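You operate a simulated robot arm through the tools that you are given. There is no shell and no other tool. Be economical: measure what you need, move in short steps, check, and stop when the job is done.

Carry out the task below with a simulated robot arm. There is one attempt and no reset: what you move stays moved.

TASK
Save RUN 027 from the files page to the FRI stick, then lay the stick on the notebook.
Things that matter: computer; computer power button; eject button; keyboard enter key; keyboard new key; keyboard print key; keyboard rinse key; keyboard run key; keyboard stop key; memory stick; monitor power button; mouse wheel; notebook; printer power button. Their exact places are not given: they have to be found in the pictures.

It is judged by the outcome, as a careful person would: the job done as asked, and still so three seconds after it is handed in. It fails if anything else is knocked over, pushed out of place, dropped, spilled or broken.

THE ROBOT
A 7-joint arm with a two-finger parallel gripper on a trunk, on a base that drives. Base frame: it is fixed to the floor where the robot stands at the start and does not move with it; the origin is under the middle of the robot, x ahead of it, y to its left, z up. Lengths are in cm, angles in degrees, forces in N, time in s.
With the tool pointing down near the work surface it reaches from about 20 to 74 cm from the robot's upright axis, wherever it stands. Its first joint turns from -166.0 to 166.0 degrees. Places, roughly: computer [70, -30, 110]; computer power button [50, -20, 100]; eject button [40, -20, 120]; keyboard enter key [30, -70, 90]; keyboard new key [40, -70, 90]; keyboard print key [40, -70, 90]; keyboard rinse key [50, -70, 90]; keyboard run key [50, -60, 90]; keyboard stop key [50, -60, 90]; monitor power button [50, -80, 100]; mouse wheel [0, -90, 90]; printer power button [80, -10, 90]; resume button [80, -10, 90]. Payload 1.57 kg.
Tool frame: the origin (TCP) lies between the finger pads and is the grasp point; the fingertips stand 3 cm ahead of it; z points along the fingers, y is the line along which they close. The gripper opens to 11 cm. The fingers are 2.4 cm wide and 1.2 cm thick; the gripper's body (4.8 by 11.2 cm) begins 7.8 cm behind the TCP.
Orientation is that of the tool frame in the base frame, as a unit quaternion [x, y, z, w]. With the fingers straight down and closing along the base's y, the tool's x points along the base's -x, its y along +y and its z along -z.

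THE INTERFACE
- The arm moves only by the tool send_rows. Its arguments are lists of equal length, an entry for each row: "slide": the shift along the tool's x, y, z in units of 25 mm (1.0 is 25 mm), a list of three; "rotation": the turn, a rotation vector about the tool's x, y, z in units of 5 degrees (1.0 is 5 degrees), a list of three; "jaw": the opening in per cent of the stroke, from 0 (shut) to 100 (fully open). In form: {"slide": [[dx, dy, dz], ...], "rotation": [[ax, ay, az], ...], "jaw": [jaw, ...]}. A call has 1 to 12 rows; each row shifts and turns the commanded pose from where the row before left it, along the tool's axes as they then stand. A call with a number of a shift or a turn outside -1 to 1 is refused whole. A row lasts 0.2 s, in which the tool goes at most 5 cm and 8.6 degrees; a call with a longer step from one row to the next is refused whole, and so is a gripper value outside its range. A pose out of reach is approached as far as the arm can. The call stops where the force on the tool passes 40 N (or 10 N more than at its start, if that is more) or the arm is blocked; 0.2 s more then pass. Each finger travels about 4.5 cm/s and halts on what it meets, pressing with about 43 N; the grip force reading is that of the motor and also rises with nothing between the fingers. The clock runs only during rows and for 0.2 s after the last one: add rows that do not move to give the fingers time. The reply holds the time, the measured pose of the TCP, the force on the tool along the base axes, the opening and the grip force, in the units named above and with some noise, with the torque about the TCP (base axes, N m) and any sound that the robot's microphone picked up.
- Cameras (640 x 400 px; columns grow to the right, rows downward): "scene" is now at [1.58, 11.14, 154.87]; the picture's right is [-0.58, -0.81, 0.00], its down [-0.49, 0.35, -0.80] and it looks along [0.65, -0.46, -0.61] (base axes); focal length 274 px, centre (320, 200). "wrist" rides on the gripper at [7, 1.6, -14.1] in the tool frame; the picture's right is [-0.23, 0.97, 0.00], its down [-0.86, -0.20, -0.48] and it looks along [-0.47, -0.11, 0.88] (tool axes); focal length 222 px, centre (320, 200).
- get_image(camera): a new picture of that camera. No time passes.
- lift_body(by): slides the trunk up (or, below 0, down) by that many cm; the arm and the scene camera ride with it, the base frame stays. It gives what a move gives, with no picture.
- drive_base(legs): drives the robot by 1 to 6 legs, each [ahead, turn to the left] in cm and degrees, along the robot's own axes; the way and the turn of a leg run together, so that a leg with both is an arc; at most 150 cm and 180 degrees a leg. The arm and the cameras ride along, it lands a little off, and it stops where it bumps. It gives what a move gives.
- pan_tilt(pan, tilt): turns the head with the scene camera to pan (to the left, within 155 degrees either way) and tilt (down, from -29 to 69), counted from straight ahead of the robot. It gives what a move gives.
- locate(camera, pixels): for up to 12 pixels [column, row] of the newest picture of that camera ("zoom" is the newest enlarged one), the place [x, y, z] in the base frame of the surface seen there, good to about 0.2 cm, but the place of the scene camera against the robot may be out by one fixed shift of up to 1.2 cm in any direction. No time passes.
- close_up(camera, box): a new picture of the part [left, top, right, bottom] of that camera's present view, enlarged. No time passes.
- finish_job(): hands the job in; it is judged then, once.

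Work in short steps. Measure before you move; look again where a grasp or a placing could have gone wrong, and mend it. You have 80 turns and 52 pictures in all, those below and enlarged ones among them. Open the gripper and draw the arm clear of the work before you hand the job in, unless the task says otherwise; then end with one line.

The tools are called after ">>>" by a JSON object that holds its "method" and its "body". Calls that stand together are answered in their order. send_rows: Moves the arm, as the interface text tells. Its arguments: {"type":"object","properties":{"slide":{"type":"array","items":{"type":"array","items":{"type":"number"}}},"rotation":{"type":"array","items":{"type":"array","items":{"type":"number"}}},"jaw":{"type":"array","items":{"type":"number"}}},"required":["slide","rotation","jaw"]} The other tools are called the same way: lift_body (by) slides the trunk up or down; drive_base (legs) drives the base; pan_tilt (pan, tilt) turns the head that bears the scene camera; get_image (camera) takes a picture; locate (camera, pixels) gives the place of the surface under pixels of a picture; close_up (camera, box) takes an enlarged picture of a part of a camera's view; finish_job () hands the job in.

At the start:

```text
t: 0.0
position: [17.24, -36.92, 128.45]
ee_rot: [0.0, 1.0, 0.0, 0.0]
force: [-0.1, 0.0, -0.8]
moment: [0.02, -0.03, 0.0]
grip_width: 10.99
finger_force: 0.1
trunk travel left (down, up): [-47.5, 11.5]
robot x, y, heading: [-0.04, -0.15, -0.1]
head pan, tilt: [-35.8, 37.3]
```

scene: 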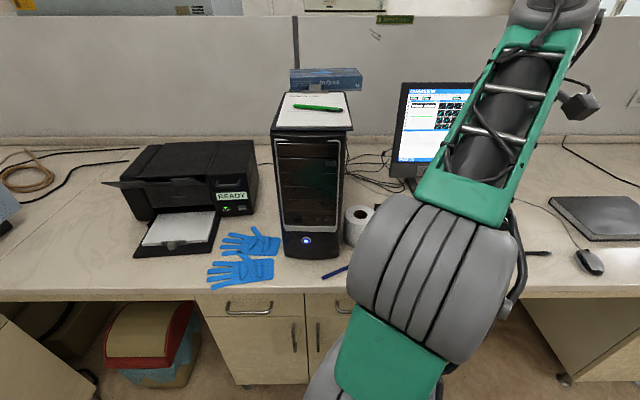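
wrist: 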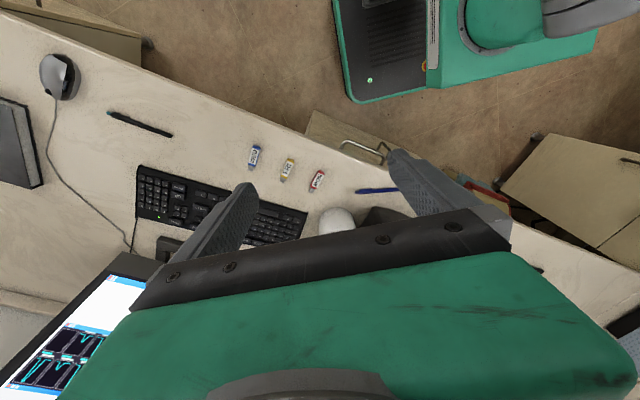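

The wrist picture shows three sticks near (255,157), (287,170), (317,181), the keyboard near (215,205) and the monitor at lower left. I enlarge those parts.

>>> {"method": "close_up", "body": {"camera": "wrist", "box": [230, 130, 350, 205]}}

>>> {"method": "close_up", "body": {"camera": "wrist", "box": [120, 150, 320, 275]}}

>>> {"method": "close_up", "body": {"camera": "scene", "box": [380, 75, 480, 195]}}

>>> {"method": "close_up", "body": {"camera": "scene", "box": [260, 60, 370, 270]}}

>>> {"method": "locate", "body": {"camera": "wrist", "pixels": [[255, 157], [287, 170], [317, 181], [60, 75], [20, 150], [160, 180], [290, 230], [375, 190], [140, 125], [340, 220]]}}

```text
5.33 times, centred on (290, 168) of wrist
```

zoom: 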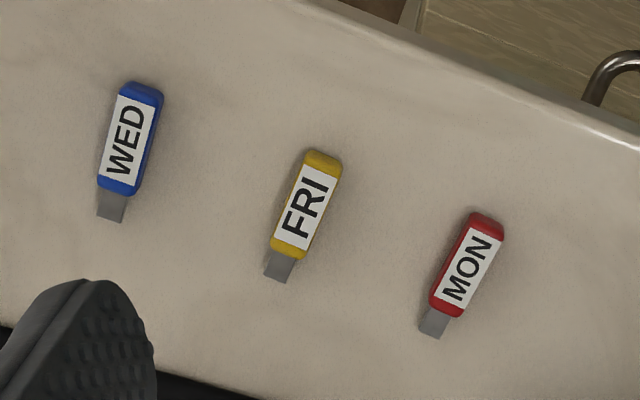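

```text
3.20 times, centred on (220, 212) of wrist
```

zoom: 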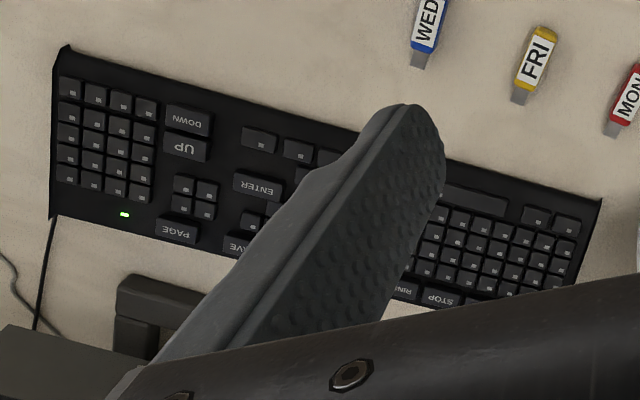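

```text
3.33 times, centred on (430, 135) of scene
```

zoom: 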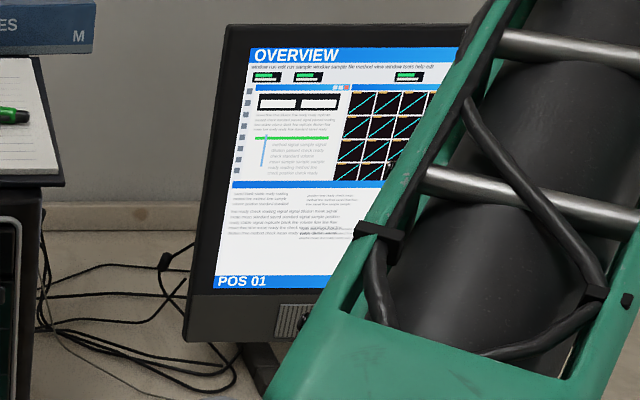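

```text
1.90 times, centred on (315, 165) of scene
```

zoom: 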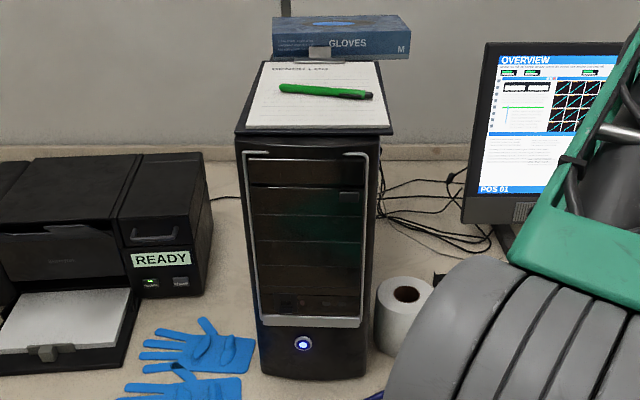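

```text
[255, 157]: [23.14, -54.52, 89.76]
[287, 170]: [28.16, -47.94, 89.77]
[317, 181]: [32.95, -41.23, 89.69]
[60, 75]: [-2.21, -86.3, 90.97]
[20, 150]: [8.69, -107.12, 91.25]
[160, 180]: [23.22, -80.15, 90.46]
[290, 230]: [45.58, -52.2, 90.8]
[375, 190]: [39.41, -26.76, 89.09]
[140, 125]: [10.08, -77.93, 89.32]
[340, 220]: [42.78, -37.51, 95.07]
```

I enlarge the tower's front to find the port and measure the tower's face.

>>> {"method": "close_up", "body": {"camera": "scene", "box": [270, 205, 350, 265]}}

>>> {"method": "locate", "body": {"camera": "zoom", "pixels": [[100, 50], [100, 150], [100, 300], [480, 50], [480, 300], [280, 270], [280, 100], [350, 100]]}}

>>> {"method": "locate", "body": {"camera": "scene", "pixels": [[276, 130], [350, 130], [280, 150], [340, 150], [310, 150], [283, 250], [335, 250], [330, 160], [315, 108], [455, 100], [400, 120], [400, 165]]}}

```text
6.67 times, centred on (310, 235) of scene
```

zoom: 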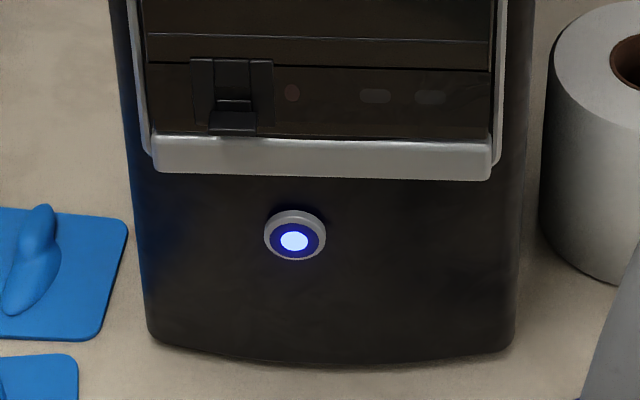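

```text
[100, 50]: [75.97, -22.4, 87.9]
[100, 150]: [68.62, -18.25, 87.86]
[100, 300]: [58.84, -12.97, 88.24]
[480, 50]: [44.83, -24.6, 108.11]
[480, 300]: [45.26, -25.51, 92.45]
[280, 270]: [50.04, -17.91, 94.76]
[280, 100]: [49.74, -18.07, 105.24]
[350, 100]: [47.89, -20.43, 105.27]
```

```text
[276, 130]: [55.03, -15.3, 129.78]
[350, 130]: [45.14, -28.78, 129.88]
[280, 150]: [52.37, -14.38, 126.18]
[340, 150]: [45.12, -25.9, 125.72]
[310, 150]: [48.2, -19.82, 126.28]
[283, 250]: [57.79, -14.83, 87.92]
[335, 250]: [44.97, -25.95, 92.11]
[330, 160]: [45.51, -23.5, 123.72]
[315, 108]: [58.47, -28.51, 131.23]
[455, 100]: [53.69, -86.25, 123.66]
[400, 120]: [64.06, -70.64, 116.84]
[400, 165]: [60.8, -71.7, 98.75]
```

The thing at (235,95) of the enlarged tower front may be the port or a latch, so I need a closer look. First I measure the desk edge and robot base from the wrist view and look at the right side of the desk.

>>> {"method": "locate", "body": {"camera": "wrist", "pixels": [[300, 131], [150, 62], [420, 185], [350, 102], [430, 92], [590, 50], [40, 185], [5, 100], [45, 110]]}}

>>> {"method": "pan_tilt", "body": {"pan": -75, "tilt": 37}}

>>> {"method": "get_image", "body": {"camera": "scene"}}

```text
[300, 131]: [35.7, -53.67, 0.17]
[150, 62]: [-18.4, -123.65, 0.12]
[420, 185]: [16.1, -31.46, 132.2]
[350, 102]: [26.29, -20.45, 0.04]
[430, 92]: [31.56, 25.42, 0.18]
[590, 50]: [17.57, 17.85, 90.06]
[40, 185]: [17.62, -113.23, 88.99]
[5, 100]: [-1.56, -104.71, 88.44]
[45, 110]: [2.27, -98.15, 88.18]
```

```text
t: 1.1
position: [17.28, -37.02, 128.4]
ee_rot: [-0.001, 1.0, 0.0, 0.001]
force: [-0.9, -0.1, 0.4]
moment: [0.0, -0.01, 0.03]
grip_width: 11.03
finger_force: 0.1
trunk travel left (down, up): [-47.5, 11.5]
robot x, y, heading: [0.07, 0.34, 0.0]
head pan, tilt: [-75.0, 37.0]
```

```text
44 pictures are left
```

scene: 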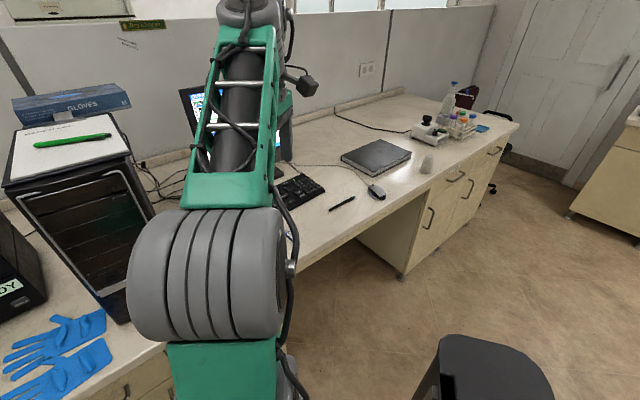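

The desk's front edge runs from (160,345) to (430,175); the notebook is at (377,155) and a stool at (480,365). I measure these.

>>> {"method": "locate", "body": {"camera": "scene", "pixels": [[312, 257], [430, 176], [145, 352], [377, 155], [342, 158], [385, 140], [411, 152], [377, 172], [480, 345], [440, 350], [427, 165], [376, 191]]}}

>>> {"method": "close_up", "body": {"camera": "scene", "box": [260, 120, 440, 235]}}

```text
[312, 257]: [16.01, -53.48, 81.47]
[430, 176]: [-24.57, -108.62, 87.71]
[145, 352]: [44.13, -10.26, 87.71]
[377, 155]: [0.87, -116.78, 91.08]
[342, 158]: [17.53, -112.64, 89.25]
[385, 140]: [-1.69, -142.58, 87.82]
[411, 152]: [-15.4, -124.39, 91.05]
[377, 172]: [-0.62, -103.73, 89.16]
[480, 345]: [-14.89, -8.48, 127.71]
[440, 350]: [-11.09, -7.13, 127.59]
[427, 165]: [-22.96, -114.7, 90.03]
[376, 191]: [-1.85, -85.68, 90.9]
```

```text
3.48 times, centred on (350, 178) of scene
```

zoom: 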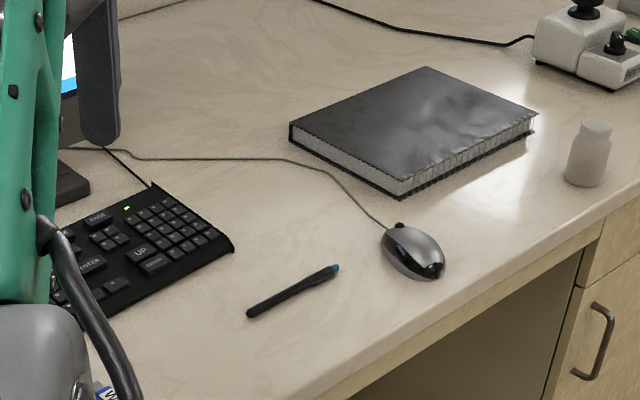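

The "stool" is the robot's own shoulder; the desk edge runs along (-0.57,-0.82), 42 cm ahead, and the notebook is centred near (1,-117). I drive about 22 cm along the desk and face it so that tower, sticks and keyboard all come into reach.

>>> {"method": "drive_base", "body": {"legs": [[0, -114.3], [22.6, 0], [0, 79.3]]}}

>>> {"method": "pan_tilt", "body": {"pan": 0, "tilt": 37}}

>>> {"method": "get_image", "body": {"camera": "scene"}}

```text
t: 11.1
position: [-16.52, -60.88, 128.55]
ee_rot: [0.297, 0.955, 0.0, 0.0]
force: [-0.2, 0.2, -0.4]
moment: [0.02, 0.01, -0.03]
grip_width: 11.02
finger_force: 0.1
trunk travel left (down, up): [-47.5, 11.5]
robot x, y, heading: [-10.08, -20.69, -34.8]
head pan, tilt: [-75.0, 37.0]
```

```text
t: 12.5
position: [-16.58, -60.87, 128.36]
ee_rot: [0.297, 0.955, 0.0, 0.0]
force: [1.5, 0.0, 0.0]
moment: [-0.01, 0.03, 0.01]
grip_width: 10.98
finger_force: 0.0
trunk travel left (down, up): [-47.5, 11.5]
robot x, y, heading: [-10.02, -20.72, -34.6]
head pan, tilt: [0.0, 37.0]
```

```text
42 pictures are left
```

scene: 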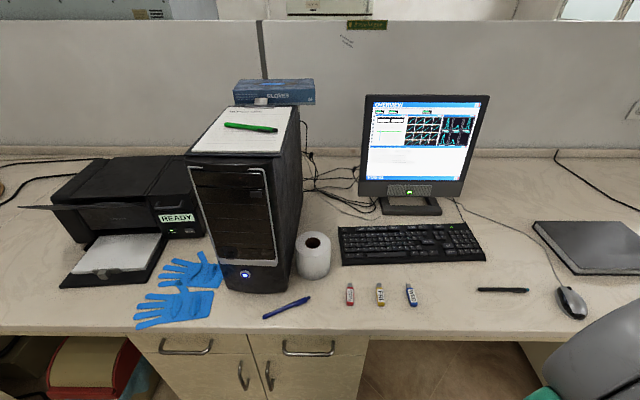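

Now the view is clear. I enlarge the monitor, keyboard and tower front.

>>> {"method": "close_up", "body": {"camera": "scene", "box": [350, 85, 500, 200]}}

>>> {"method": "close_up", "body": {"camera": "scene", "box": [190, 200, 290, 290]}}

>>> {"method": "close_up", "body": {"camera": "scene", "box": [330, 210, 500, 310]}}

>>> {"method": "locate", "body": {"camera": "zoom", "pixels": [[190, 290], [77, 285], [305, 287], [188, 255], [190, 330], [600, 140], [40, 70], [420, 110], [430, 60]]}}

```text
3.48 times, centred on (425, 142) of scene
```

zoom: 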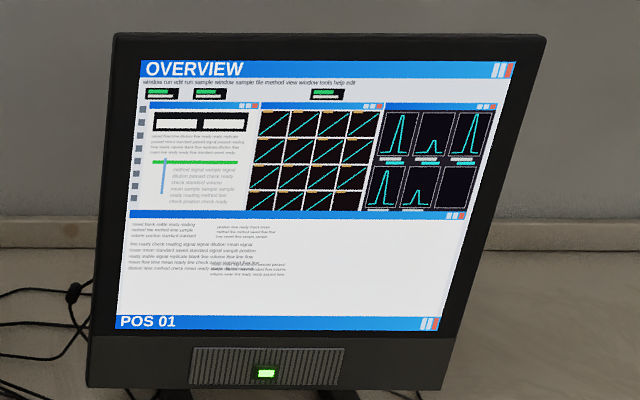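

```text
4.44 times, centred on (240, 245) of scene
```

zoom: 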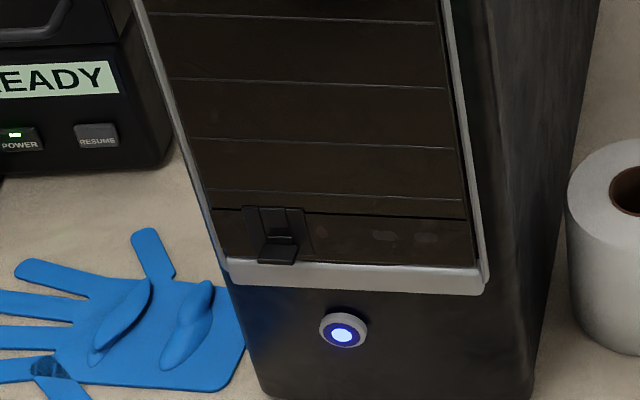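

```text
3.76 times, centred on (415, 260) of scene
```

zoom: 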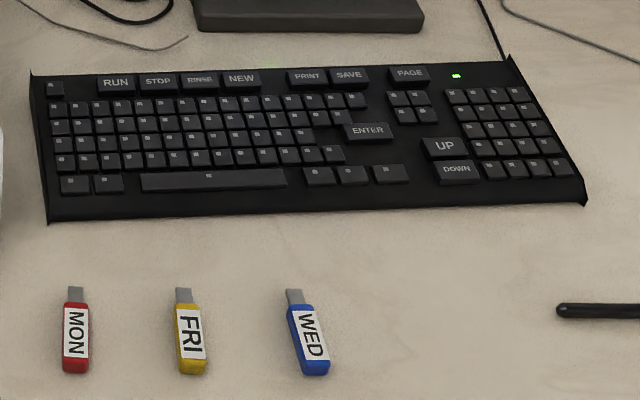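

```text
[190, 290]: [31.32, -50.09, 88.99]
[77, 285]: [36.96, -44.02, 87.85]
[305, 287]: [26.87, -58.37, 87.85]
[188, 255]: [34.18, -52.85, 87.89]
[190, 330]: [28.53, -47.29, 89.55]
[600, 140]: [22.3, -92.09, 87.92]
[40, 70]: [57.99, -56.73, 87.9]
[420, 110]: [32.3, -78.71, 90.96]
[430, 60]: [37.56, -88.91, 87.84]
```

The tower has a small hinged black thing at (270,240) of its enlarged front; I swing the wrist camera over there for a closer look, moving level first.

>>> {"method": "send_rows", "body": {"slide": [[-0.3, 1, 0], [-0.3, 1, 0], [-0.3, 1, 0], [-0.3, 1, 0], [-0.3, 1, 0], [-0.3, 1, 0], [-0.3, 1, 0], [-0.3, 1, 0], [-0.3, 1, 0], [-0.3, 1, 0], [-0.3, 1, 0], [-0.3, 1, 0]], "rotation": [[0, 0, 0], [0, 0, 0], [0, 0, 0], [0, 0, 0], [0, 0, 0], [0, 0, 0], [0, 0, 0], [0, 0, 0], [0, 0, 0], [0, 0, 0], [0, 0, 0], [0, 0, 0]], "jaw": [60, 60, 60, 60, 60, 60, 60, 60, 60, 60, 60, 60]}}

>>> {"method": "send_rows", "body": {"slide": [[-0.3, 1, 0.2], [-0.3, 1, 0.2], [-0.3, 1, 0.2], [-0.3, 1, 0.2], [-0.3, 1, 0.2], [-0.3, 1, 0.2], [-0.3, 1, 0.2], [-0.3, 1, 0.2], [-0.3, 1, 0.2], [-0.3, 1, 0.2], [-0.3, 1, 0.2], [-0.3, 1, 0.2]], "rotation": [[0, 0, 0], [0, 0, 0], [0, 0, 0], [0, 0, 0], [0, 0, 0], [0, 0, 0], [0, 0, 0], [0, 0, 0], [0, 0, 0], [0, 0, 0], [0, 0, 0], [0, 0, 0]], "jaw": [60, 60, 60, 60, 60, 60, 60, 60, 60, 60, 60, 60]}}

>>> {"method": "send_rows", "body": {"slide": [[0, 1, 0.7], [0, 1, 0.7], [0, 1, 0.7], [0, 1, 0.7], [0, 0.6, 0.7], [0, 0, 0], [0, 0, 0], [0, 0, 0], [0, 0, 0], [0, 0, 0], [0, 0, 0], [0, 0, 0]], "rotation": [[0, 0, 0], [0, 0, 0], [0, 0, 0], [0, 0, 0], [0, -1, 0], [0, -1, 0], [0, -1, 0], [0, -1, 0], [0, -1, 0], [0, -1, 0], [0, -1, 0], [0, -1, 0]], "jaw": [60, 60, 60, 60, 60, 60, 60, 60, 60, 60, 60, 60]}}

>>> {"method": "get_image", "body": {"camera": "wrist"}}

```text
t: 15.1
position: [8.12, -41.21, 128.46]
ee_rot: [0.297, 0.955, 0.0, 0.0]
force: [0.2, -0.4, 0.1]
moment: [0.0, 0.01, -0.03]
grip_width: 6.58
finger_force: 0.1
trunk travel left (down, up): [-47.5, 11.5]
robot x, y, heading: [-9.82, -20.93, -34.6]
head pan, tilt: [0.0, 37.0]
```

```text
t: 17.7
position: [32.41, -21.51, 122.4]
ee_rot: [0.298, 0.955, -0.001, 0.0]
force: [-0.5, 0.3, -0.1]
moment: [0.0, 0.01, 0.01]
grip_width: 6.61
finger_force: 0.1
trunk travel left (down, up): [-47.5, 11.5]
robot x, y, heading: [-10.04, -20.35, -34.5]
head pan, tilt: [0.0, 37.0]
```

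```text
t: 20.3
position: [38.72, -12.67, 114.51]
ee_rot: [0.28, 0.897, -0.103, 0.327]
force: [0.6, -0.4, -0.2]
moment: [0.02, -0.01, -0.03]
grip_width: 6.59
finger_force: 0.0
out of reach, approached as far as the arm can: row 5
trunk travel left (down, up): [-47.5, 11.5]
robot x, y, heading: [-10.03, -20.78, -34.8]
head pan, tilt: [0.0, 37.0]
```

```text
38 pictures are left
```

wrist: 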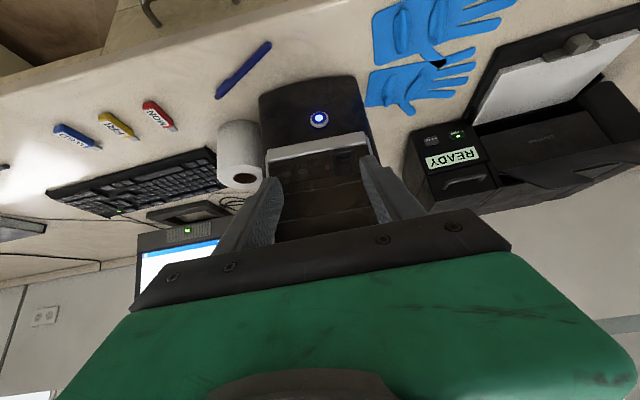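

The wrist view (upside down) shows the tower front between the fingers; the port area is near (335,160). Enlarging.

>>> {"method": "close_up", "body": {"camera": "wrist", "box": [260, 100, 390, 200]}}

>>> {"method": "locate", "body": {"camera": "zoom", "pixels": [[425, 310], [425, 270], [380, 275], [470, 275], [425, 340], [300, 85], [120, 220], [500, 220], [120, 300], [500, 280], [250, 290], [200, 290]]}}

```text
4.00 times, centred on (325, 150) of wrist
```

zoom: 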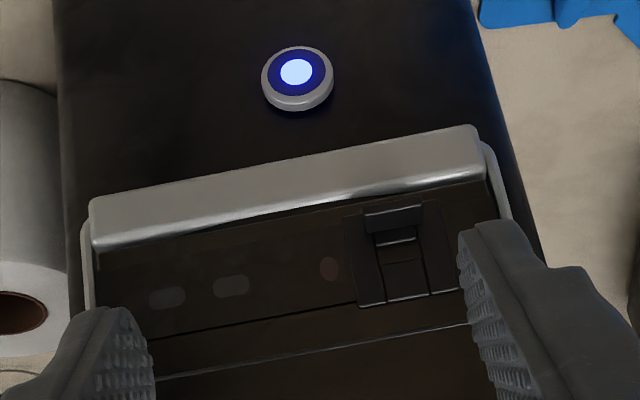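

```text
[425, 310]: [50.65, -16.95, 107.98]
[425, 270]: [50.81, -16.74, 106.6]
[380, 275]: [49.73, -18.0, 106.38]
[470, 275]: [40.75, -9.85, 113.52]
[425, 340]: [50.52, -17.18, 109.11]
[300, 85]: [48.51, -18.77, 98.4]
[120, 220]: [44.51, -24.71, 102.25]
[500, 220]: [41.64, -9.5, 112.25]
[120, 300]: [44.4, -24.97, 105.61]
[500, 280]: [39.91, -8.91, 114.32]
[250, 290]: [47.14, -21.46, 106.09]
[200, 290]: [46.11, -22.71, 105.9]
```

I zoom more strongly on the black block at (345,162).

>>> {"method": "close_up", "body": {"camera": "wrist", "box": [325, 147, 365, 180]}}

>>> {"method": "close_up", "body": {"camera": "scene", "box": [230, 235, 280, 275]}}

```text
12.12 times, centred on (345, 164) of wrist
```

zoom: 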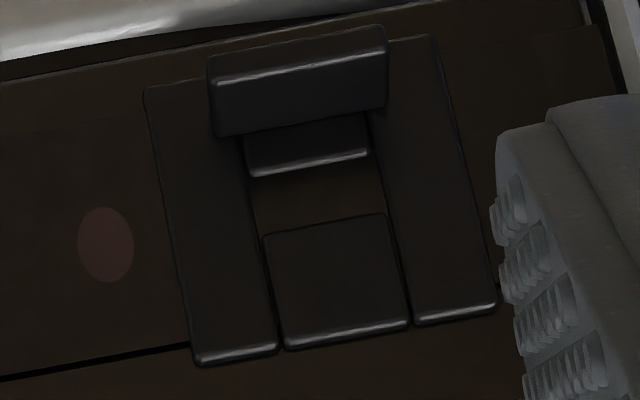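

```text
10.00 times, centred on (255, 255) of scene
```

zoom: 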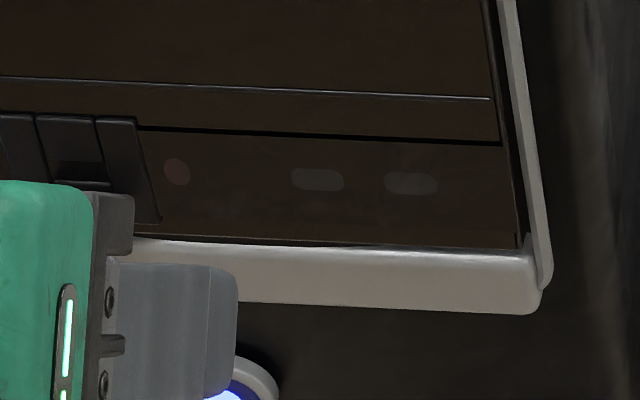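

It is a framed socket: side walls, upper block, and a shelf below a flat horizontal opening about at (315,190). I measure its parts precisely.

>>> {"method": "close_up", "body": {"camera": "wrist", "box": [325, 147, 365, 180]}}

>>> {"method": "locate", "body": {"camera": "zoom", "pixels": [[300, 62], [215, 95], [380, 80], [300, 110], [305, 135], [310, 160], [315, 190], [265, 190], [375, 185], [335, 240], [340, 320], [215, 230]]}}

>>> {"method": "locate", "body": {"camera": "zoom", "pixels": [[160, 110], [430, 70], [240, 335], [450, 300], [100, 300], [60, 180], [300, 50], [305, 100], [255, 210], [380, 200], [320, 200], [245, 150]]}}

```text
12.12 times, centred on (345, 164) of wrist
```

zoom: 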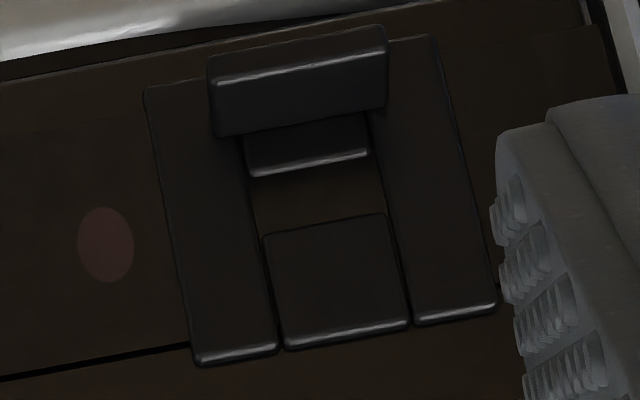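

```text
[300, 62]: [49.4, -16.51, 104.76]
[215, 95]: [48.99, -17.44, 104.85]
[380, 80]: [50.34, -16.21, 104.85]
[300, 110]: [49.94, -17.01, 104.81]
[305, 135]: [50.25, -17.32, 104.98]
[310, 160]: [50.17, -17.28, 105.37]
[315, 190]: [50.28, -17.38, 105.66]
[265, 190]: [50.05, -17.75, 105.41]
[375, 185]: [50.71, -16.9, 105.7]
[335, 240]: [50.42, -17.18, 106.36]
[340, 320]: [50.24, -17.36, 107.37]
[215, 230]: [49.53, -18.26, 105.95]
```

```text
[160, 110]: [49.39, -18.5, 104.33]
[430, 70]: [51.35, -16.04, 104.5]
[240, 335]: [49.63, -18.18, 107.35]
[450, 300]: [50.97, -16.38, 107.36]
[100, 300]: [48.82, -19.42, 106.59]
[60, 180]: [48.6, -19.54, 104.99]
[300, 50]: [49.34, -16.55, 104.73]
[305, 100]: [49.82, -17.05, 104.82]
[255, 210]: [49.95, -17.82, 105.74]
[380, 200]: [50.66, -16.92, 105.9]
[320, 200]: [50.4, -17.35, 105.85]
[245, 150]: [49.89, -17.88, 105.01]
```

The socket opening is centred near (50.3,-17.4,105.6), its face normal about (0.79,-0.61). Now I un-tilt the tool and move right, above the FRI stick, for an accurate look.

>>> {"method": "send_rows", "body": {"slide": [[0, -1, 0], [0, -1, 0], [0, -1, 0], [0, -1, 0], [0, -1, 0], [0, -1, 0], [0, -1, 0], [0, -1, 0], [0, -1, 0], [0, -1, 0], [0, -1, 0], [0, -1, 0]], "rotation": [[0, 1, 0], [0, 1, 0], [0, 1, 0], [0, 1, 0], [0, 1, 0], [0, 1, 0], [0, 1, 0], [0, 1, 0], [0, 0, 0], [0, 0, 0], [0, 0, 0], [0, 0, 0]], "jaw": [60, 60, 60, 60, 60, 60, 60, 60, 60, 60, 60, 60]}}

>>> {"method": "send_rows", "body": {"slide": [[0, -1, 0.5], [0, -1, 0.5], [0, 0, 1]], "rotation": [[0, 0, 0], [0, 0, 0], [0, 0, 0]], "jaw": [60, 60, 60]}}

>>> {"method": "get_image", "body": {"camera": "wrist"}}

```text
t: 22.9
position: [21.68, -37.5, 114.53]
ee_rot: [0.297, 0.955, 0.0, -0.001]
force: [0.3, 0.9, 0.7]
moment: [0.04, -0.03, 0.0]
grip_width: 6.63
finger_force: 0.1
trunk travel left (down, up): [-47.5, 11.5]
robot x, y, heading: [-9.73, -20.88, -34.5]
head pan, tilt: [0.0, 37.0]
```

```text
t: 23.7
position: [18.93, -41.49, 109.54]
ee_rot: [0.298, 0.955, 0.0, 0.001]
force: [-0.1, 0.9, 0.9]
moment: [-0.01, 0.03, 0.01]
grip_width: 6.58
finger_force: 0.0
trunk travel left (down, up): [-47.5, 11.5]
robot x, y, heading: [-10.15, -20.69, -34.7]
head pan, tilt: [0.0, 37.0]
```

```text
33 pictures are left
```

wrist: 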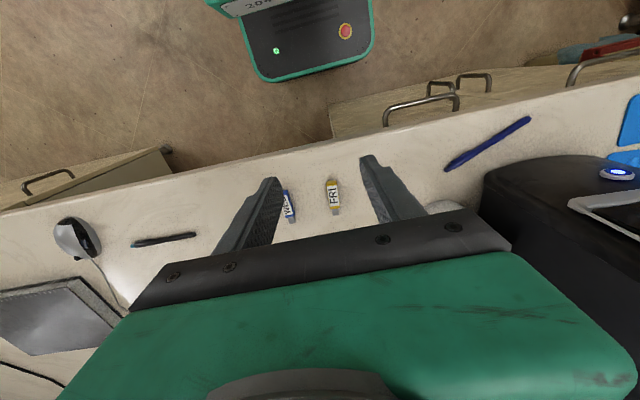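

>>> {"method": "close_up", "body": {"camera": "wrist", "box": [308, 170, 358, 220]}}

```text
8.00 times, centred on (333, 195) of wrist
```

zoom: 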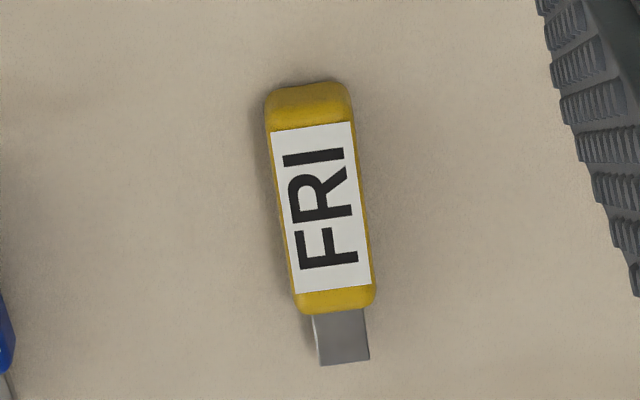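

The FRI stick lies label up, plug away from the robot. I measure its ends, sides and height.

>>> {"method": "locate", "body": {"camera": "zoom", "pixels": [[308, 95], [312, 140], [330, 280], [337, 298], [342, 360], [342, 330], [280, 200], [365, 200], [320, 200], [200, 200], [450, 200], [340, 380]]}}

>>> {"method": "locate", "body": {"camera": "zoom", "pixels": [[316, 335], [365, 335], [285, 130], [350, 130], [300, 290], [370, 280], [320, 170], [325, 220]]}}

```text
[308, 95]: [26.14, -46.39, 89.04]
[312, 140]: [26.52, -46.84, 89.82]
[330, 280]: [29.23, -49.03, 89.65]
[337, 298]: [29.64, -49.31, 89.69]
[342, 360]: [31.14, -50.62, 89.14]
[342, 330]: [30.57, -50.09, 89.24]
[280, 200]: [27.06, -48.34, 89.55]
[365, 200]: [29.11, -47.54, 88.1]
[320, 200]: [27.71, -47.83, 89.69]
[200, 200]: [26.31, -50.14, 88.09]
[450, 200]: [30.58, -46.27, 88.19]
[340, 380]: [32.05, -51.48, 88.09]
```

```text
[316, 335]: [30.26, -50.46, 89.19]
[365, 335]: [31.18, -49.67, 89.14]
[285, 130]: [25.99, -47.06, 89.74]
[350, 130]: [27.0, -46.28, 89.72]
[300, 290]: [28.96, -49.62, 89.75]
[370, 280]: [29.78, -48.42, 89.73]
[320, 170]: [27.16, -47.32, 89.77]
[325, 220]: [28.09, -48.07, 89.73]
```

Stick: body about 5 x 1.9 x 1.65 cm at yaw -38.3°, plug 1.9 cm. I'll grip it with the tool tilted 20° back so that the wrist clears the tower later; first the yaw and tilt at height.

>>> {"method": "send_rows", "body": {"slide": [[0, 0, 0], [0, 0, 0], [0, 0, 0], [0, 0, 0], [0, 0, 0], [0, 0, 0]], "rotation": [[0, 0, 0.74], [0, -1, 0], [0, -1, 0], [0, -1, 0], [0, -1, 0], [0, 0, 0]], "jaw": [45, 45, 45, 45, 45, 45]}}

```text
t: 25.1
position: [18.94, -41.6, 107.44]
ee_rot: [0.326, 0.935, -0.049, 0.133]
force: [0.7, -0.2, 0.2]
moment: [-0.01, 0.01, 0.0]
grip_width: 4.98
finger_force: 0.1
trunk travel left (down, up): [-47.5, 11.5]
robot x, y, heading: [-9.83, -20.27, -34.8]
head pan, tilt: [0.0, 37.0]
```

The tool is turned; I move down to about 4.5 cm above the grasp height.

>>> {"method": "send_rows", "body": {"slide": [[-0.327, 0.037, 0.927], [-0.327, 0.037, 0.927], [-0.327, 0.037, 0.927], [-0.327, 0.037, 0.927], [-0.327, 0.037, 0.927], [-0.327, 0.037, 0.927], [0, 0, 0], [0, 0, 0]], "rotation": [[0, 0, 0], [0, 0, 0], [0, 0, 0], [0, 0, 0], [0, 0, 0], [0, 0, 0], [0, 0, 0], [0, 0, 0]], "jaw": [45, 45, 45, 45, 45, 45, 45, 45]}}

>>> {"method": "get_image", "body": {"camera": "wrist"}}

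```text
t: 26.9
position: [26.59, -46.86, 98.04]
ee_rot: [0.323, 0.93, -0.057, 0.164]
force: [-0.5, 0.5, 0.2]
moment: [0.01, -0.01, -0.01]
grip_width: 4.95
finger_force: 0.0
trunk travel left (down, up): [-47.5, 11.5]
robot x, y, heading: [-9.58, -20.83, -34.6]
head pan, tilt: [0.0, 37.0]
```

```text
31 pictures are left
```

wrist: 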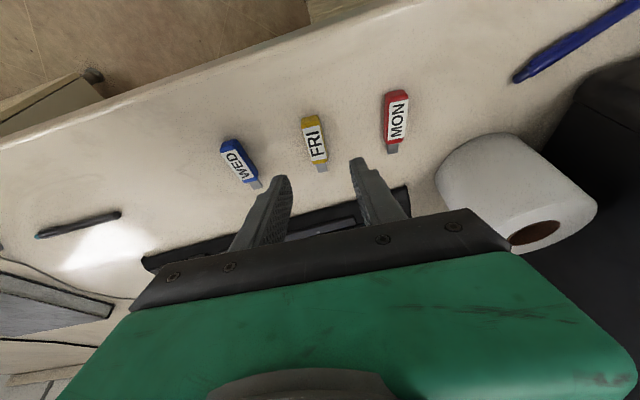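

TCP is above the target in xy. I check the stick's place from this nearer view.

>>> {"method": "locate", "body": {"camera": "wrist", "pixels": [[313, 140], [311, 128], [317, 152], [321, 166], [304, 140], [326, 143]]}}

```text
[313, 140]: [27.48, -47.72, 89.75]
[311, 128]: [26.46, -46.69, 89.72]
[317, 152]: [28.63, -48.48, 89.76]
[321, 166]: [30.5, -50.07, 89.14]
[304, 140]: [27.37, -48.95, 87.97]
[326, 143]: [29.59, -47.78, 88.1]
```

Alignment is within 0.1 cm. I go straight down to z 91.45 and close on the stick.

>>> {"method": "send_rows", "body": {"slide": [[0.225, 0, 0.62], [0.225, 0, 0.62], [0.225, 0, 0.62], [0.225, 0, 0.62], [0, 0, 0], [0, 0, 0]], "rotation": [[0, 0, 0], [0, 0, 0], [0, 0, 0], [0, 0, 0], [0, 0, 0], [0, 0, 0]], "jaw": [45, 45, 45, 45, 45, 45]}}

```text
t: 28.3
position: [26.74, -46.77, 91.53]
ee_rot: [0.323, 0.93, -0.057, 0.164]
force: [0.1, 0.6, 0.0]
moment: [0.0, -0.01, 0.0]
grip_width: 4.95
finger_force: 0.1
trunk travel left (down, up): [-47.5, 11.5]
robot x, y, heading: [-10.07, -20.78, -34.4]
head pan, tilt: [0.0, 37.0]
```

Height 91.53, no contact. Closing.

>>> {"method": "send_rows", "body": {"slide": [[0, 0, 0], [0, 0, 0], [0, 0, 0], [0, 0, 0], [0, 0, 0], [0, 0, 0]], "rotation": [[0, 0, 0], [0, 0, 0], [0, 0, 0], [0, 0, 0], [0, 0, 0], [0, 0, 0]], "jaw": [20, 10, 5, 5, 5, 5]}}

```text
t: 29.7
position: [26.77, -46.75, 91.58]
ee_rot: [0.324, 0.93, -0.057, 0.165]
force: [-0.1, -0.2, 0.7]
moment: [-0.01, -0.06, 0.01]
grip_width: 1.76
finger_force: 32.0
trunk travel left (down, up): [-47.5, 11.5]
robot x, y, heading: [-9.76, -20.64, -34.7]
head pan, tilt: [0.0, 37.0]
```

The stick is held (1.76 cm). I lift it up and back, away from keyboard and roll.

>>> {"method": "send_rows", "body": {"slide": [[0.126, 0, -0.94], [0.126, 0, -0.94], [0.126, 0, -0.94], [0.126, 0, -0.94], [0.126, 0, -0.94], [0.126, 0, -0.94], [0.126, 0, -0.94], [0.126, 0, -0.94], [0, 0, 0]], "rotation": [[0, 0, 0], [0, 0, 0], [0, 0, 0], [0, 0, 0], [0, 0, 0], [0, 0, 0], [0, 0, 0], [0, 0, 0], [0, 0, 0]], "jaw": [5, 5, 5, 5, 5, 5, 5, 5, 5]}}

>>> {"method": "send_rows", "body": {"slide": [[0, 1, 0], [0, 1, 0], [0, 1, 0], [0, 1, 0], [0, 1, 0], [0, 1, 0], [0, 1, 0], [0, 1, 0], [0, 1, 0], [0, 1, 0], [0, 1, 0], [0, 1, 0]], "rotation": [[0, 0, 0], [0, 0, 0], [0, 0, 0], [0, 0, 0], [0, 0, 0], [0, 0, 0], [0, 0, 0], [0, 0, 0], [0, 0, 0], [0, 0, 0], [0, 0, 0], [0, 0, 0]], "jaw": [5, 5, 5, 5, 5, 5, 5, 5, 5, 5, 5, 5]}}

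>>> {"method": "get_image", "body": {"camera": "wrist"}}

```text
t: 31.7
position: [19.55, -41.36, 107.22]
ee_rot: [0.324, 0.933, -0.053, 0.147]
force: [-0.9, 0.5, -0.2]
moment: [0.04, 0.04, -0.01]
grip_width: 1.73
finger_force: 32.7
trunk travel left (down, up): [-47.5, 11.5]
robot x, y, heading: [-10.06, -20.17, -34.4]
head pan, tilt: [0.0, 37.0]
```

```text
t: 34.3
position: [38.43, -17.67, 108.37]
ee_rot: [0.323, 0.93, -0.058, 0.164]
force: [0.3, -0.4, 0.2]
moment: [0.01, 0.01, -0.01]
grip_width: 1.76
finger_force: 32.3
trunk travel left (down, up): [-47.5, 11.5]
robot x, y, heading: [-9.77, -20.44, -34.7]
head pan, tilt: [0.0, 37.0]
```

```text
30 pictures are left
```

wrist: 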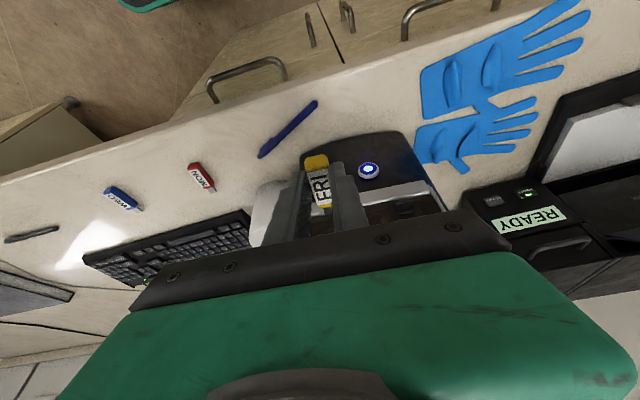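

TCP is 7.6 cm right of the socket line; I shift left and look at plug versus socket.

>>> {"method": "send_rows", "body": {"slide": [[0, 1, 0], [0, 1, 0], [0, 1, 0], [0, 0.04, 0], [0, 0, 0]], "rotation": [[0, 0, 0], [0, 0, 0], [0, 0, 0], [0, 0, 0], [0, 0, 0]], "jaw": [5, 5, 5, 5, 5]}}

>>> {"method": "close_up", "body": {"camera": "wrist", "box": [250, 120, 410, 240]}}

>>> {"method": "close_up", "body": {"camera": "scene", "box": [205, 215, 275, 265]}}

```text
t: 35.5
position: [43.31, -11.9, 108.29]
ee_rot: [0.323, 0.93, -0.057, 0.164]
force: [0.5, 0.1, -0.7]
moment: [-0.01, -0.02, 0.0]
grip_width: 1.73
finger_force: 32.3
trunk travel left (down, up): [-47.5, 11.5]
robot x, y, heading: [-9.65, -20.51, -34.6]
head pan, tilt: [0.0, 37.0]
```

```text
3.33 times, centred on (330, 180) of wrist
```

zoom: 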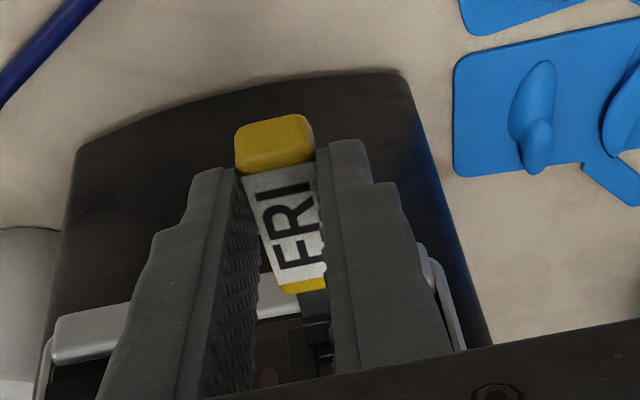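

```text
8.00 times, centred on (240, 240) of scene
```

zoom: 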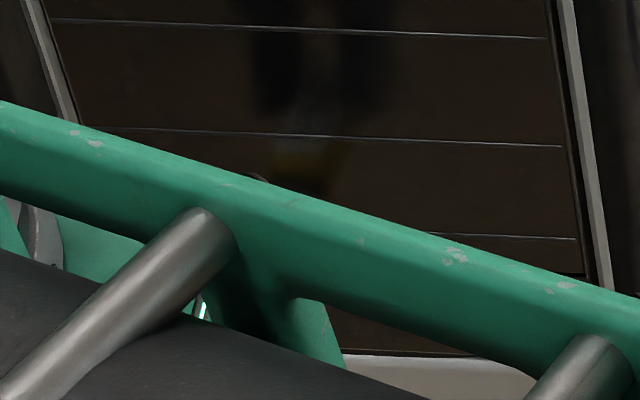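

The plug at (313,300) appears just in front of the socket's shelf at (320,330). I zoom further and measure both.

>>> {"method": "close_up", "body": {"camera": "wrist", "box": [305, 145, 350, 240]}}

>>> {"method": "locate", "body": {"camera": "wrist", "pixels": [[318, 165], [319, 172], [325, 198], [326, 204], [327, 210], [322, 210], [330, 208], [332, 220], [329, 218], [318, 235]]}}

```text
4.21 times, centred on (328, 192) of wrist
```

zoom: 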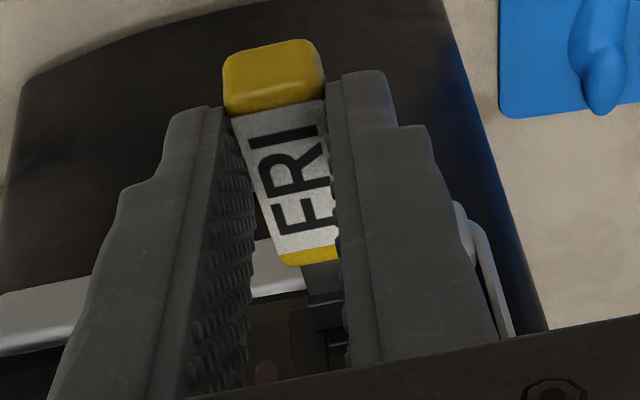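

```text
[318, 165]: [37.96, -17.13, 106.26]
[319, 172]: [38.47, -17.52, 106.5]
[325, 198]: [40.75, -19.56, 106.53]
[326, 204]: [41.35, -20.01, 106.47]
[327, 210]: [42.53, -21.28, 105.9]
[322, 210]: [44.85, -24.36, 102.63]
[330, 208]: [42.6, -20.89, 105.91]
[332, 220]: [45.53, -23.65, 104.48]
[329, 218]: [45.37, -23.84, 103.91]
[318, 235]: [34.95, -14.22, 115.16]
```

Those pixels belonged to the older picture; I measure again in the newest enlargement.

>>> {"method": "locate", "body": {"camera": "zoom", "pixels": [[272, 55], [280, 120], [300, 230], [312, 255], [322, 280], [305, 280], [338, 280], [320, 298], [330, 303], [322, 318], [334, 336], [300, 330]]}}

```text
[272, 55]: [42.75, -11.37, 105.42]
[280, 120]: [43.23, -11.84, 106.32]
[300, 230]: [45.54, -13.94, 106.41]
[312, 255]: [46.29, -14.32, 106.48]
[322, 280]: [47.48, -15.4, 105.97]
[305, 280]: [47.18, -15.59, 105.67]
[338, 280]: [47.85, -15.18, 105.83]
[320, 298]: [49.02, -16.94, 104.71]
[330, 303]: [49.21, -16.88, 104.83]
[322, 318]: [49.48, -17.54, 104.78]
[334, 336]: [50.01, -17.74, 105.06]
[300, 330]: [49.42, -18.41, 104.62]
```

Plug centre is about 0.2 cm right of the socket centre and the stick skewed ~1.2°. I correct that and advance 1.5 cm, then look.

>>> {"method": "send_rows", "body": {"slide": [[0, 0.04, -0.02], [-0.19, 0, 0.068], [-0.19, 0, 0.068], [-0.19, 0, 0.068], [0, 0, 0]], "rotation": [[-0.08, 0, -0.226], [0, 0, 0], [0, 0, 0], [0, 0, 0], [0, 0, 0]], "jaw": [5, 5, 5, 5, 5]}}

>>> {"method": "close_up", "body": {"camera": "wrist", "box": [305, 170, 355, 220]}}

>>> {"method": "locate", "body": {"camera": "zoom", "pixels": [[160, 60], [200, 300], [250, 320], [250, 350], [280, 380]]}}

```text
t: 36.7
position: [44.42, -12.64, 108.62]
ee_rot: [0.313, 0.934, -0.056, 0.165]
force: [-0.8, 1.0, 0.9]
moment: [0.0, 0.0, 0.0]
grip_width: 1.73
finger_force: 32.2
trunk travel left (down, up): [-47.5, 11.5]
robot x, y, heading: [-9.99, -20.66, -34.7]
head pan, tilt: [0.0, 37.0]
```

```text
8.00 times, centred on (330, 195) of wrist
```

zoom: 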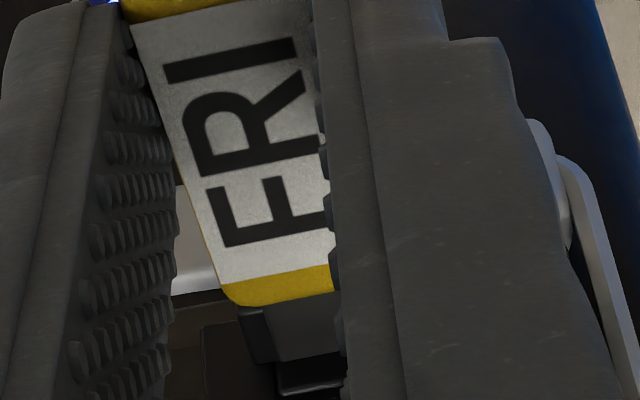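

```text
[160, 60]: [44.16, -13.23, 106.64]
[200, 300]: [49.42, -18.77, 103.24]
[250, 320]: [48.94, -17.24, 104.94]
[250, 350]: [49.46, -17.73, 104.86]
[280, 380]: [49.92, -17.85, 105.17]
```

I measure plug and socket again in this view.

>>> {"method": "locate", "body": {"camera": "zoom", "pixels": [[190, 60], [250, 200], [280, 290], [300, 330], [300, 350], [270, 325], [335, 325], [245, 330], [310, 375], [310, 395], [335, 370], [280, 370]]}}

```text
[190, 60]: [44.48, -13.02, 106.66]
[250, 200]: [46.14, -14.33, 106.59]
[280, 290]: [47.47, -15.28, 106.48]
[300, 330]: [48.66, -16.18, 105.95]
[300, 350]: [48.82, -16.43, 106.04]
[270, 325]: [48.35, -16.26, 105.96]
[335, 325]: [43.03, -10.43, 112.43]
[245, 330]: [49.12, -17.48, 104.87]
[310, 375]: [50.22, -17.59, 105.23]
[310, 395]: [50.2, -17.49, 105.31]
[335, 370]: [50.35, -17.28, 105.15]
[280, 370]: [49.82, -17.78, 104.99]
```

The plug's height matches; it sits ~0.12 cm left of the opening now. I shift slightly right and advance 1.3 cm to just before the face.

>>> {"method": "send_rows", "body": {"slide": [[0, -0.048, 0], [-0.19, 0, 0.068], [-0.19, 0, 0.068], [-0.11, 0, 0.04], [0, 0, 0]], "rotation": [[0, 0, 0], [0, 0, 0], [0, 0, 0], [0, 0, 0], [0, 0, 0]], "jaw": [5, 5, 5, 5, 5]}}

>>> {"method": "close_up", "body": {"camera": "wrist", "box": [305, 170, 355, 220]}}

```text
t: 37.9
position: [45.39, -13.68, 108.55]
ee_rot: [0.313, 0.934, -0.055, 0.164]
force: [0.2, 0.5, -0.7]
moment: [0.0, 0.01, -0.01]
grip_width: 1.77
finger_force: 32.3
trunk travel left (down, up): [-47.5, 11.5]
robot x, y, heading: [-9.59, -21.02, -35.0]
head pan, tilt: [0.0, 37.0]
```

```text
8.00 times, centred on (330, 195) of wrist
```

zoom: 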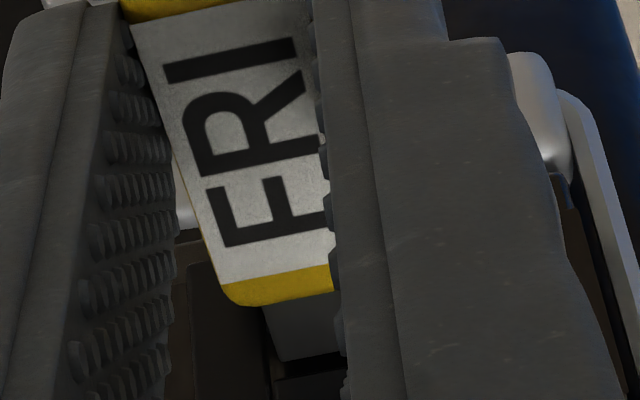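

Plug's left edge (278,358) lines up with the lip's left edge (275,375). I push in gently, watching force.

>>> {"method": "send_rows", "body": {"slide": [[-0.1, 0, 0.036], [-0.1, 0, 0.036], [-0.1, 0, 0.036], [-0.1, 0, 0.036], [0, 0, 0]], "rotation": [[0, 0, 0], [0, 0, 0], [0, 0, 0], [0, 0, 0], [0, 0, 0]], "jaw": [5, 5, 5, 5, 5]}}

>>> {"method": "close_up", "body": {"camera": "wrist", "box": [305, 170, 355, 220]}}

>>> {"method": "locate", "body": {"camera": "zoom", "pixels": [[190, 60], [250, 200], [280, 290], [300, 315], [300, 340], [310, 375], [280, 370], [220, 340], [250, 320]]}}

```text
t: 39.1
position: [46.17, -14.08, 108.45]
ee_rot: [0.313, 0.934, -0.055, 0.164]
force: [0.4, -0.1, -0.1]
moment: [0.02, -0.03, -0.01]
grip_width: 1.74
finger_force: 32.3
trunk travel left (down, up): [-47.5, 11.5]
robot x, y, heading: [-9.36, -20.88, -34.5]
head pan, tilt: [0.0, 37.0]
```

```text
8.00 times, centred on (330, 195) of wrist
```

zoom: 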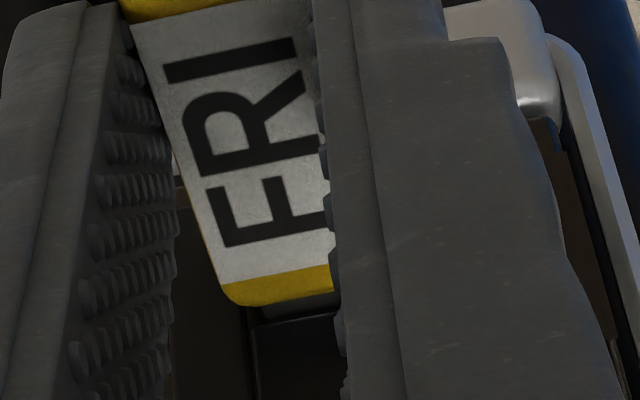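

```text
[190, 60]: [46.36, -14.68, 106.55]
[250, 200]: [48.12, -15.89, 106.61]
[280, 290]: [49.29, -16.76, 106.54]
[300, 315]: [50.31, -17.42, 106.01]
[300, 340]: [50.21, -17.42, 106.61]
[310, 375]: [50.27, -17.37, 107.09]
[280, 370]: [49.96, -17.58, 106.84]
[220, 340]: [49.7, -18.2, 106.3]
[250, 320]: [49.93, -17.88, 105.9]
```

The plug has gone into the opening with no force. About 1.1 cm remains; I keep pushing gently.

>>> {"method": "send_rows", "body": {"slide": [[-0.1, 0, 0.036], [-0.1, 0, 0.036], [-0.1, 0, 0.036], [-0.1, 0, 0.036], [0, 0, 0]], "rotation": [[0, 0, 0], [0, 0, 0], [0, 0, 0], [0, 0, 0], [0, 0, 0]], "jaw": [5, 5, 5, 5, 5]}}

>>> {"method": "close_up", "body": {"camera": "wrist", "box": [305, 170, 355, 220]}}

```text
t: 40.3
position: [46.76, -14.56, 108.45]
ee_rot: [0.312, 0.934, -0.056, 0.163]
force: [-19.2, 16.0, -0.7]
moment: [0.48, 0.56, -0.13]
grip_width: 1.74
finger_force: 32.0
trunk travel left (down, up): [-47.5, 11.5]
robot x, y, heading: [-9.8, -20.54, -34.5]
head pan, tilt: [0.0, 37.0]
```

```text
8.00 times, centred on (330, 195) of wrist
```

zoom: 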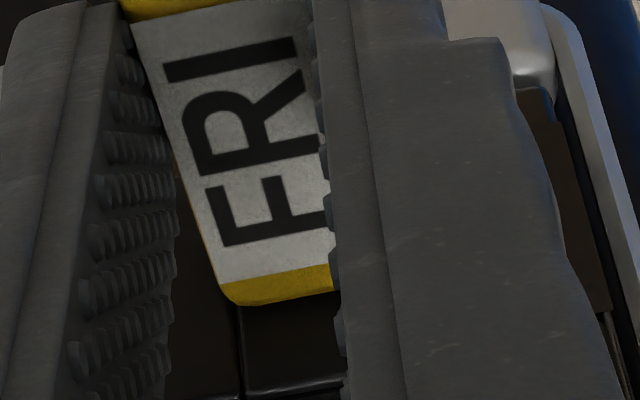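

25 N axial force: the stick seems fully seated. I check the screen for its response.

>>> {"method": "close_up", "body": {"camera": "scene", "box": [350, 85, 500, 200]}}

>>> {"method": "locate", "body": {"camera": "zoom", "pixels": [[320, 200]]}}

```text
3.48 times, centred on (425, 142) of scene
```

zoom: 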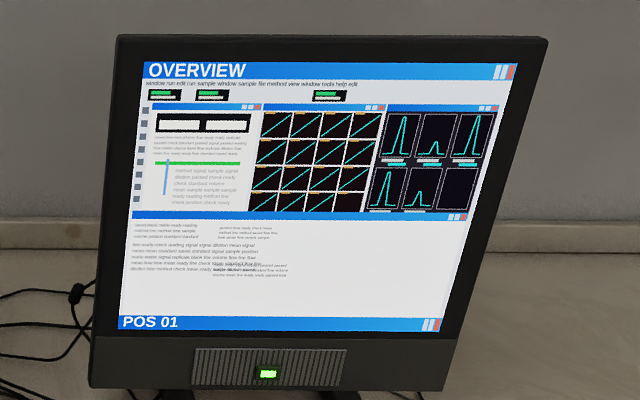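

```text
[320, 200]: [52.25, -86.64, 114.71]
```

No on-screen note on this page, but the travel fits full seating. I open the fingers moderately and back away 8 cm, then check the stick.

>>> {"method": "send_rows", "body": {"slide": [[0, 0, 0], [0, 0, 0], [0, 0, 0], [0, 0, 0], [0.94, 0, -0.342], [0.94, 0, -0.342], [0.94, 0, -0.342], [0, 0, 0]], "rotation": [[0, 0, 0], [0, 0, 0], [0, 0, 0], [0, 0, 0], [0, 0, 0], [0, 0, 0], [0, 0, 0], [0, 0, 0]], "jaw": [25, 35, 35, 35, 35, 35, 35, 35]}}

>>> {"method": "close_up", "body": {"camera": "wrist", "box": [250, 120, 410, 240]}}

>>> {"method": "locate", "body": {"camera": "zoom", "pixels": [[280, 270], [300, 290], [320, 300]]}}

```text
t: 42.1
position: [41.07, -10.36, 108.53]
ee_rot: [0.313, 0.934, -0.056, 0.164]
force: [-0.8, -0.8, 0.0]
moment: [0.02, 0.02, 0.02]
grip_width: 3.86
finger_force: 0.1
trunk travel left (down, up): [-47.5, 11.5]
robot x, y, heading: [-9.61, -20.3, -34.7]
head pan, tilt: [0.0, 37.0]
```

```text
3.33 times, centred on (330, 180) of wrist
```

zoom: 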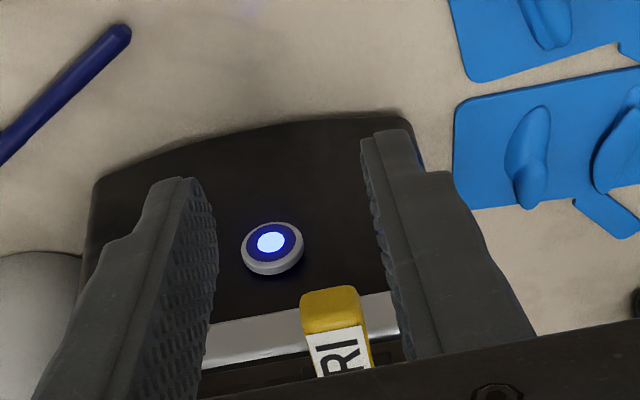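

```text
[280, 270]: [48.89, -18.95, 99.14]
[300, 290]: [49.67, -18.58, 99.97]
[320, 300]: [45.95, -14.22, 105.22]
```

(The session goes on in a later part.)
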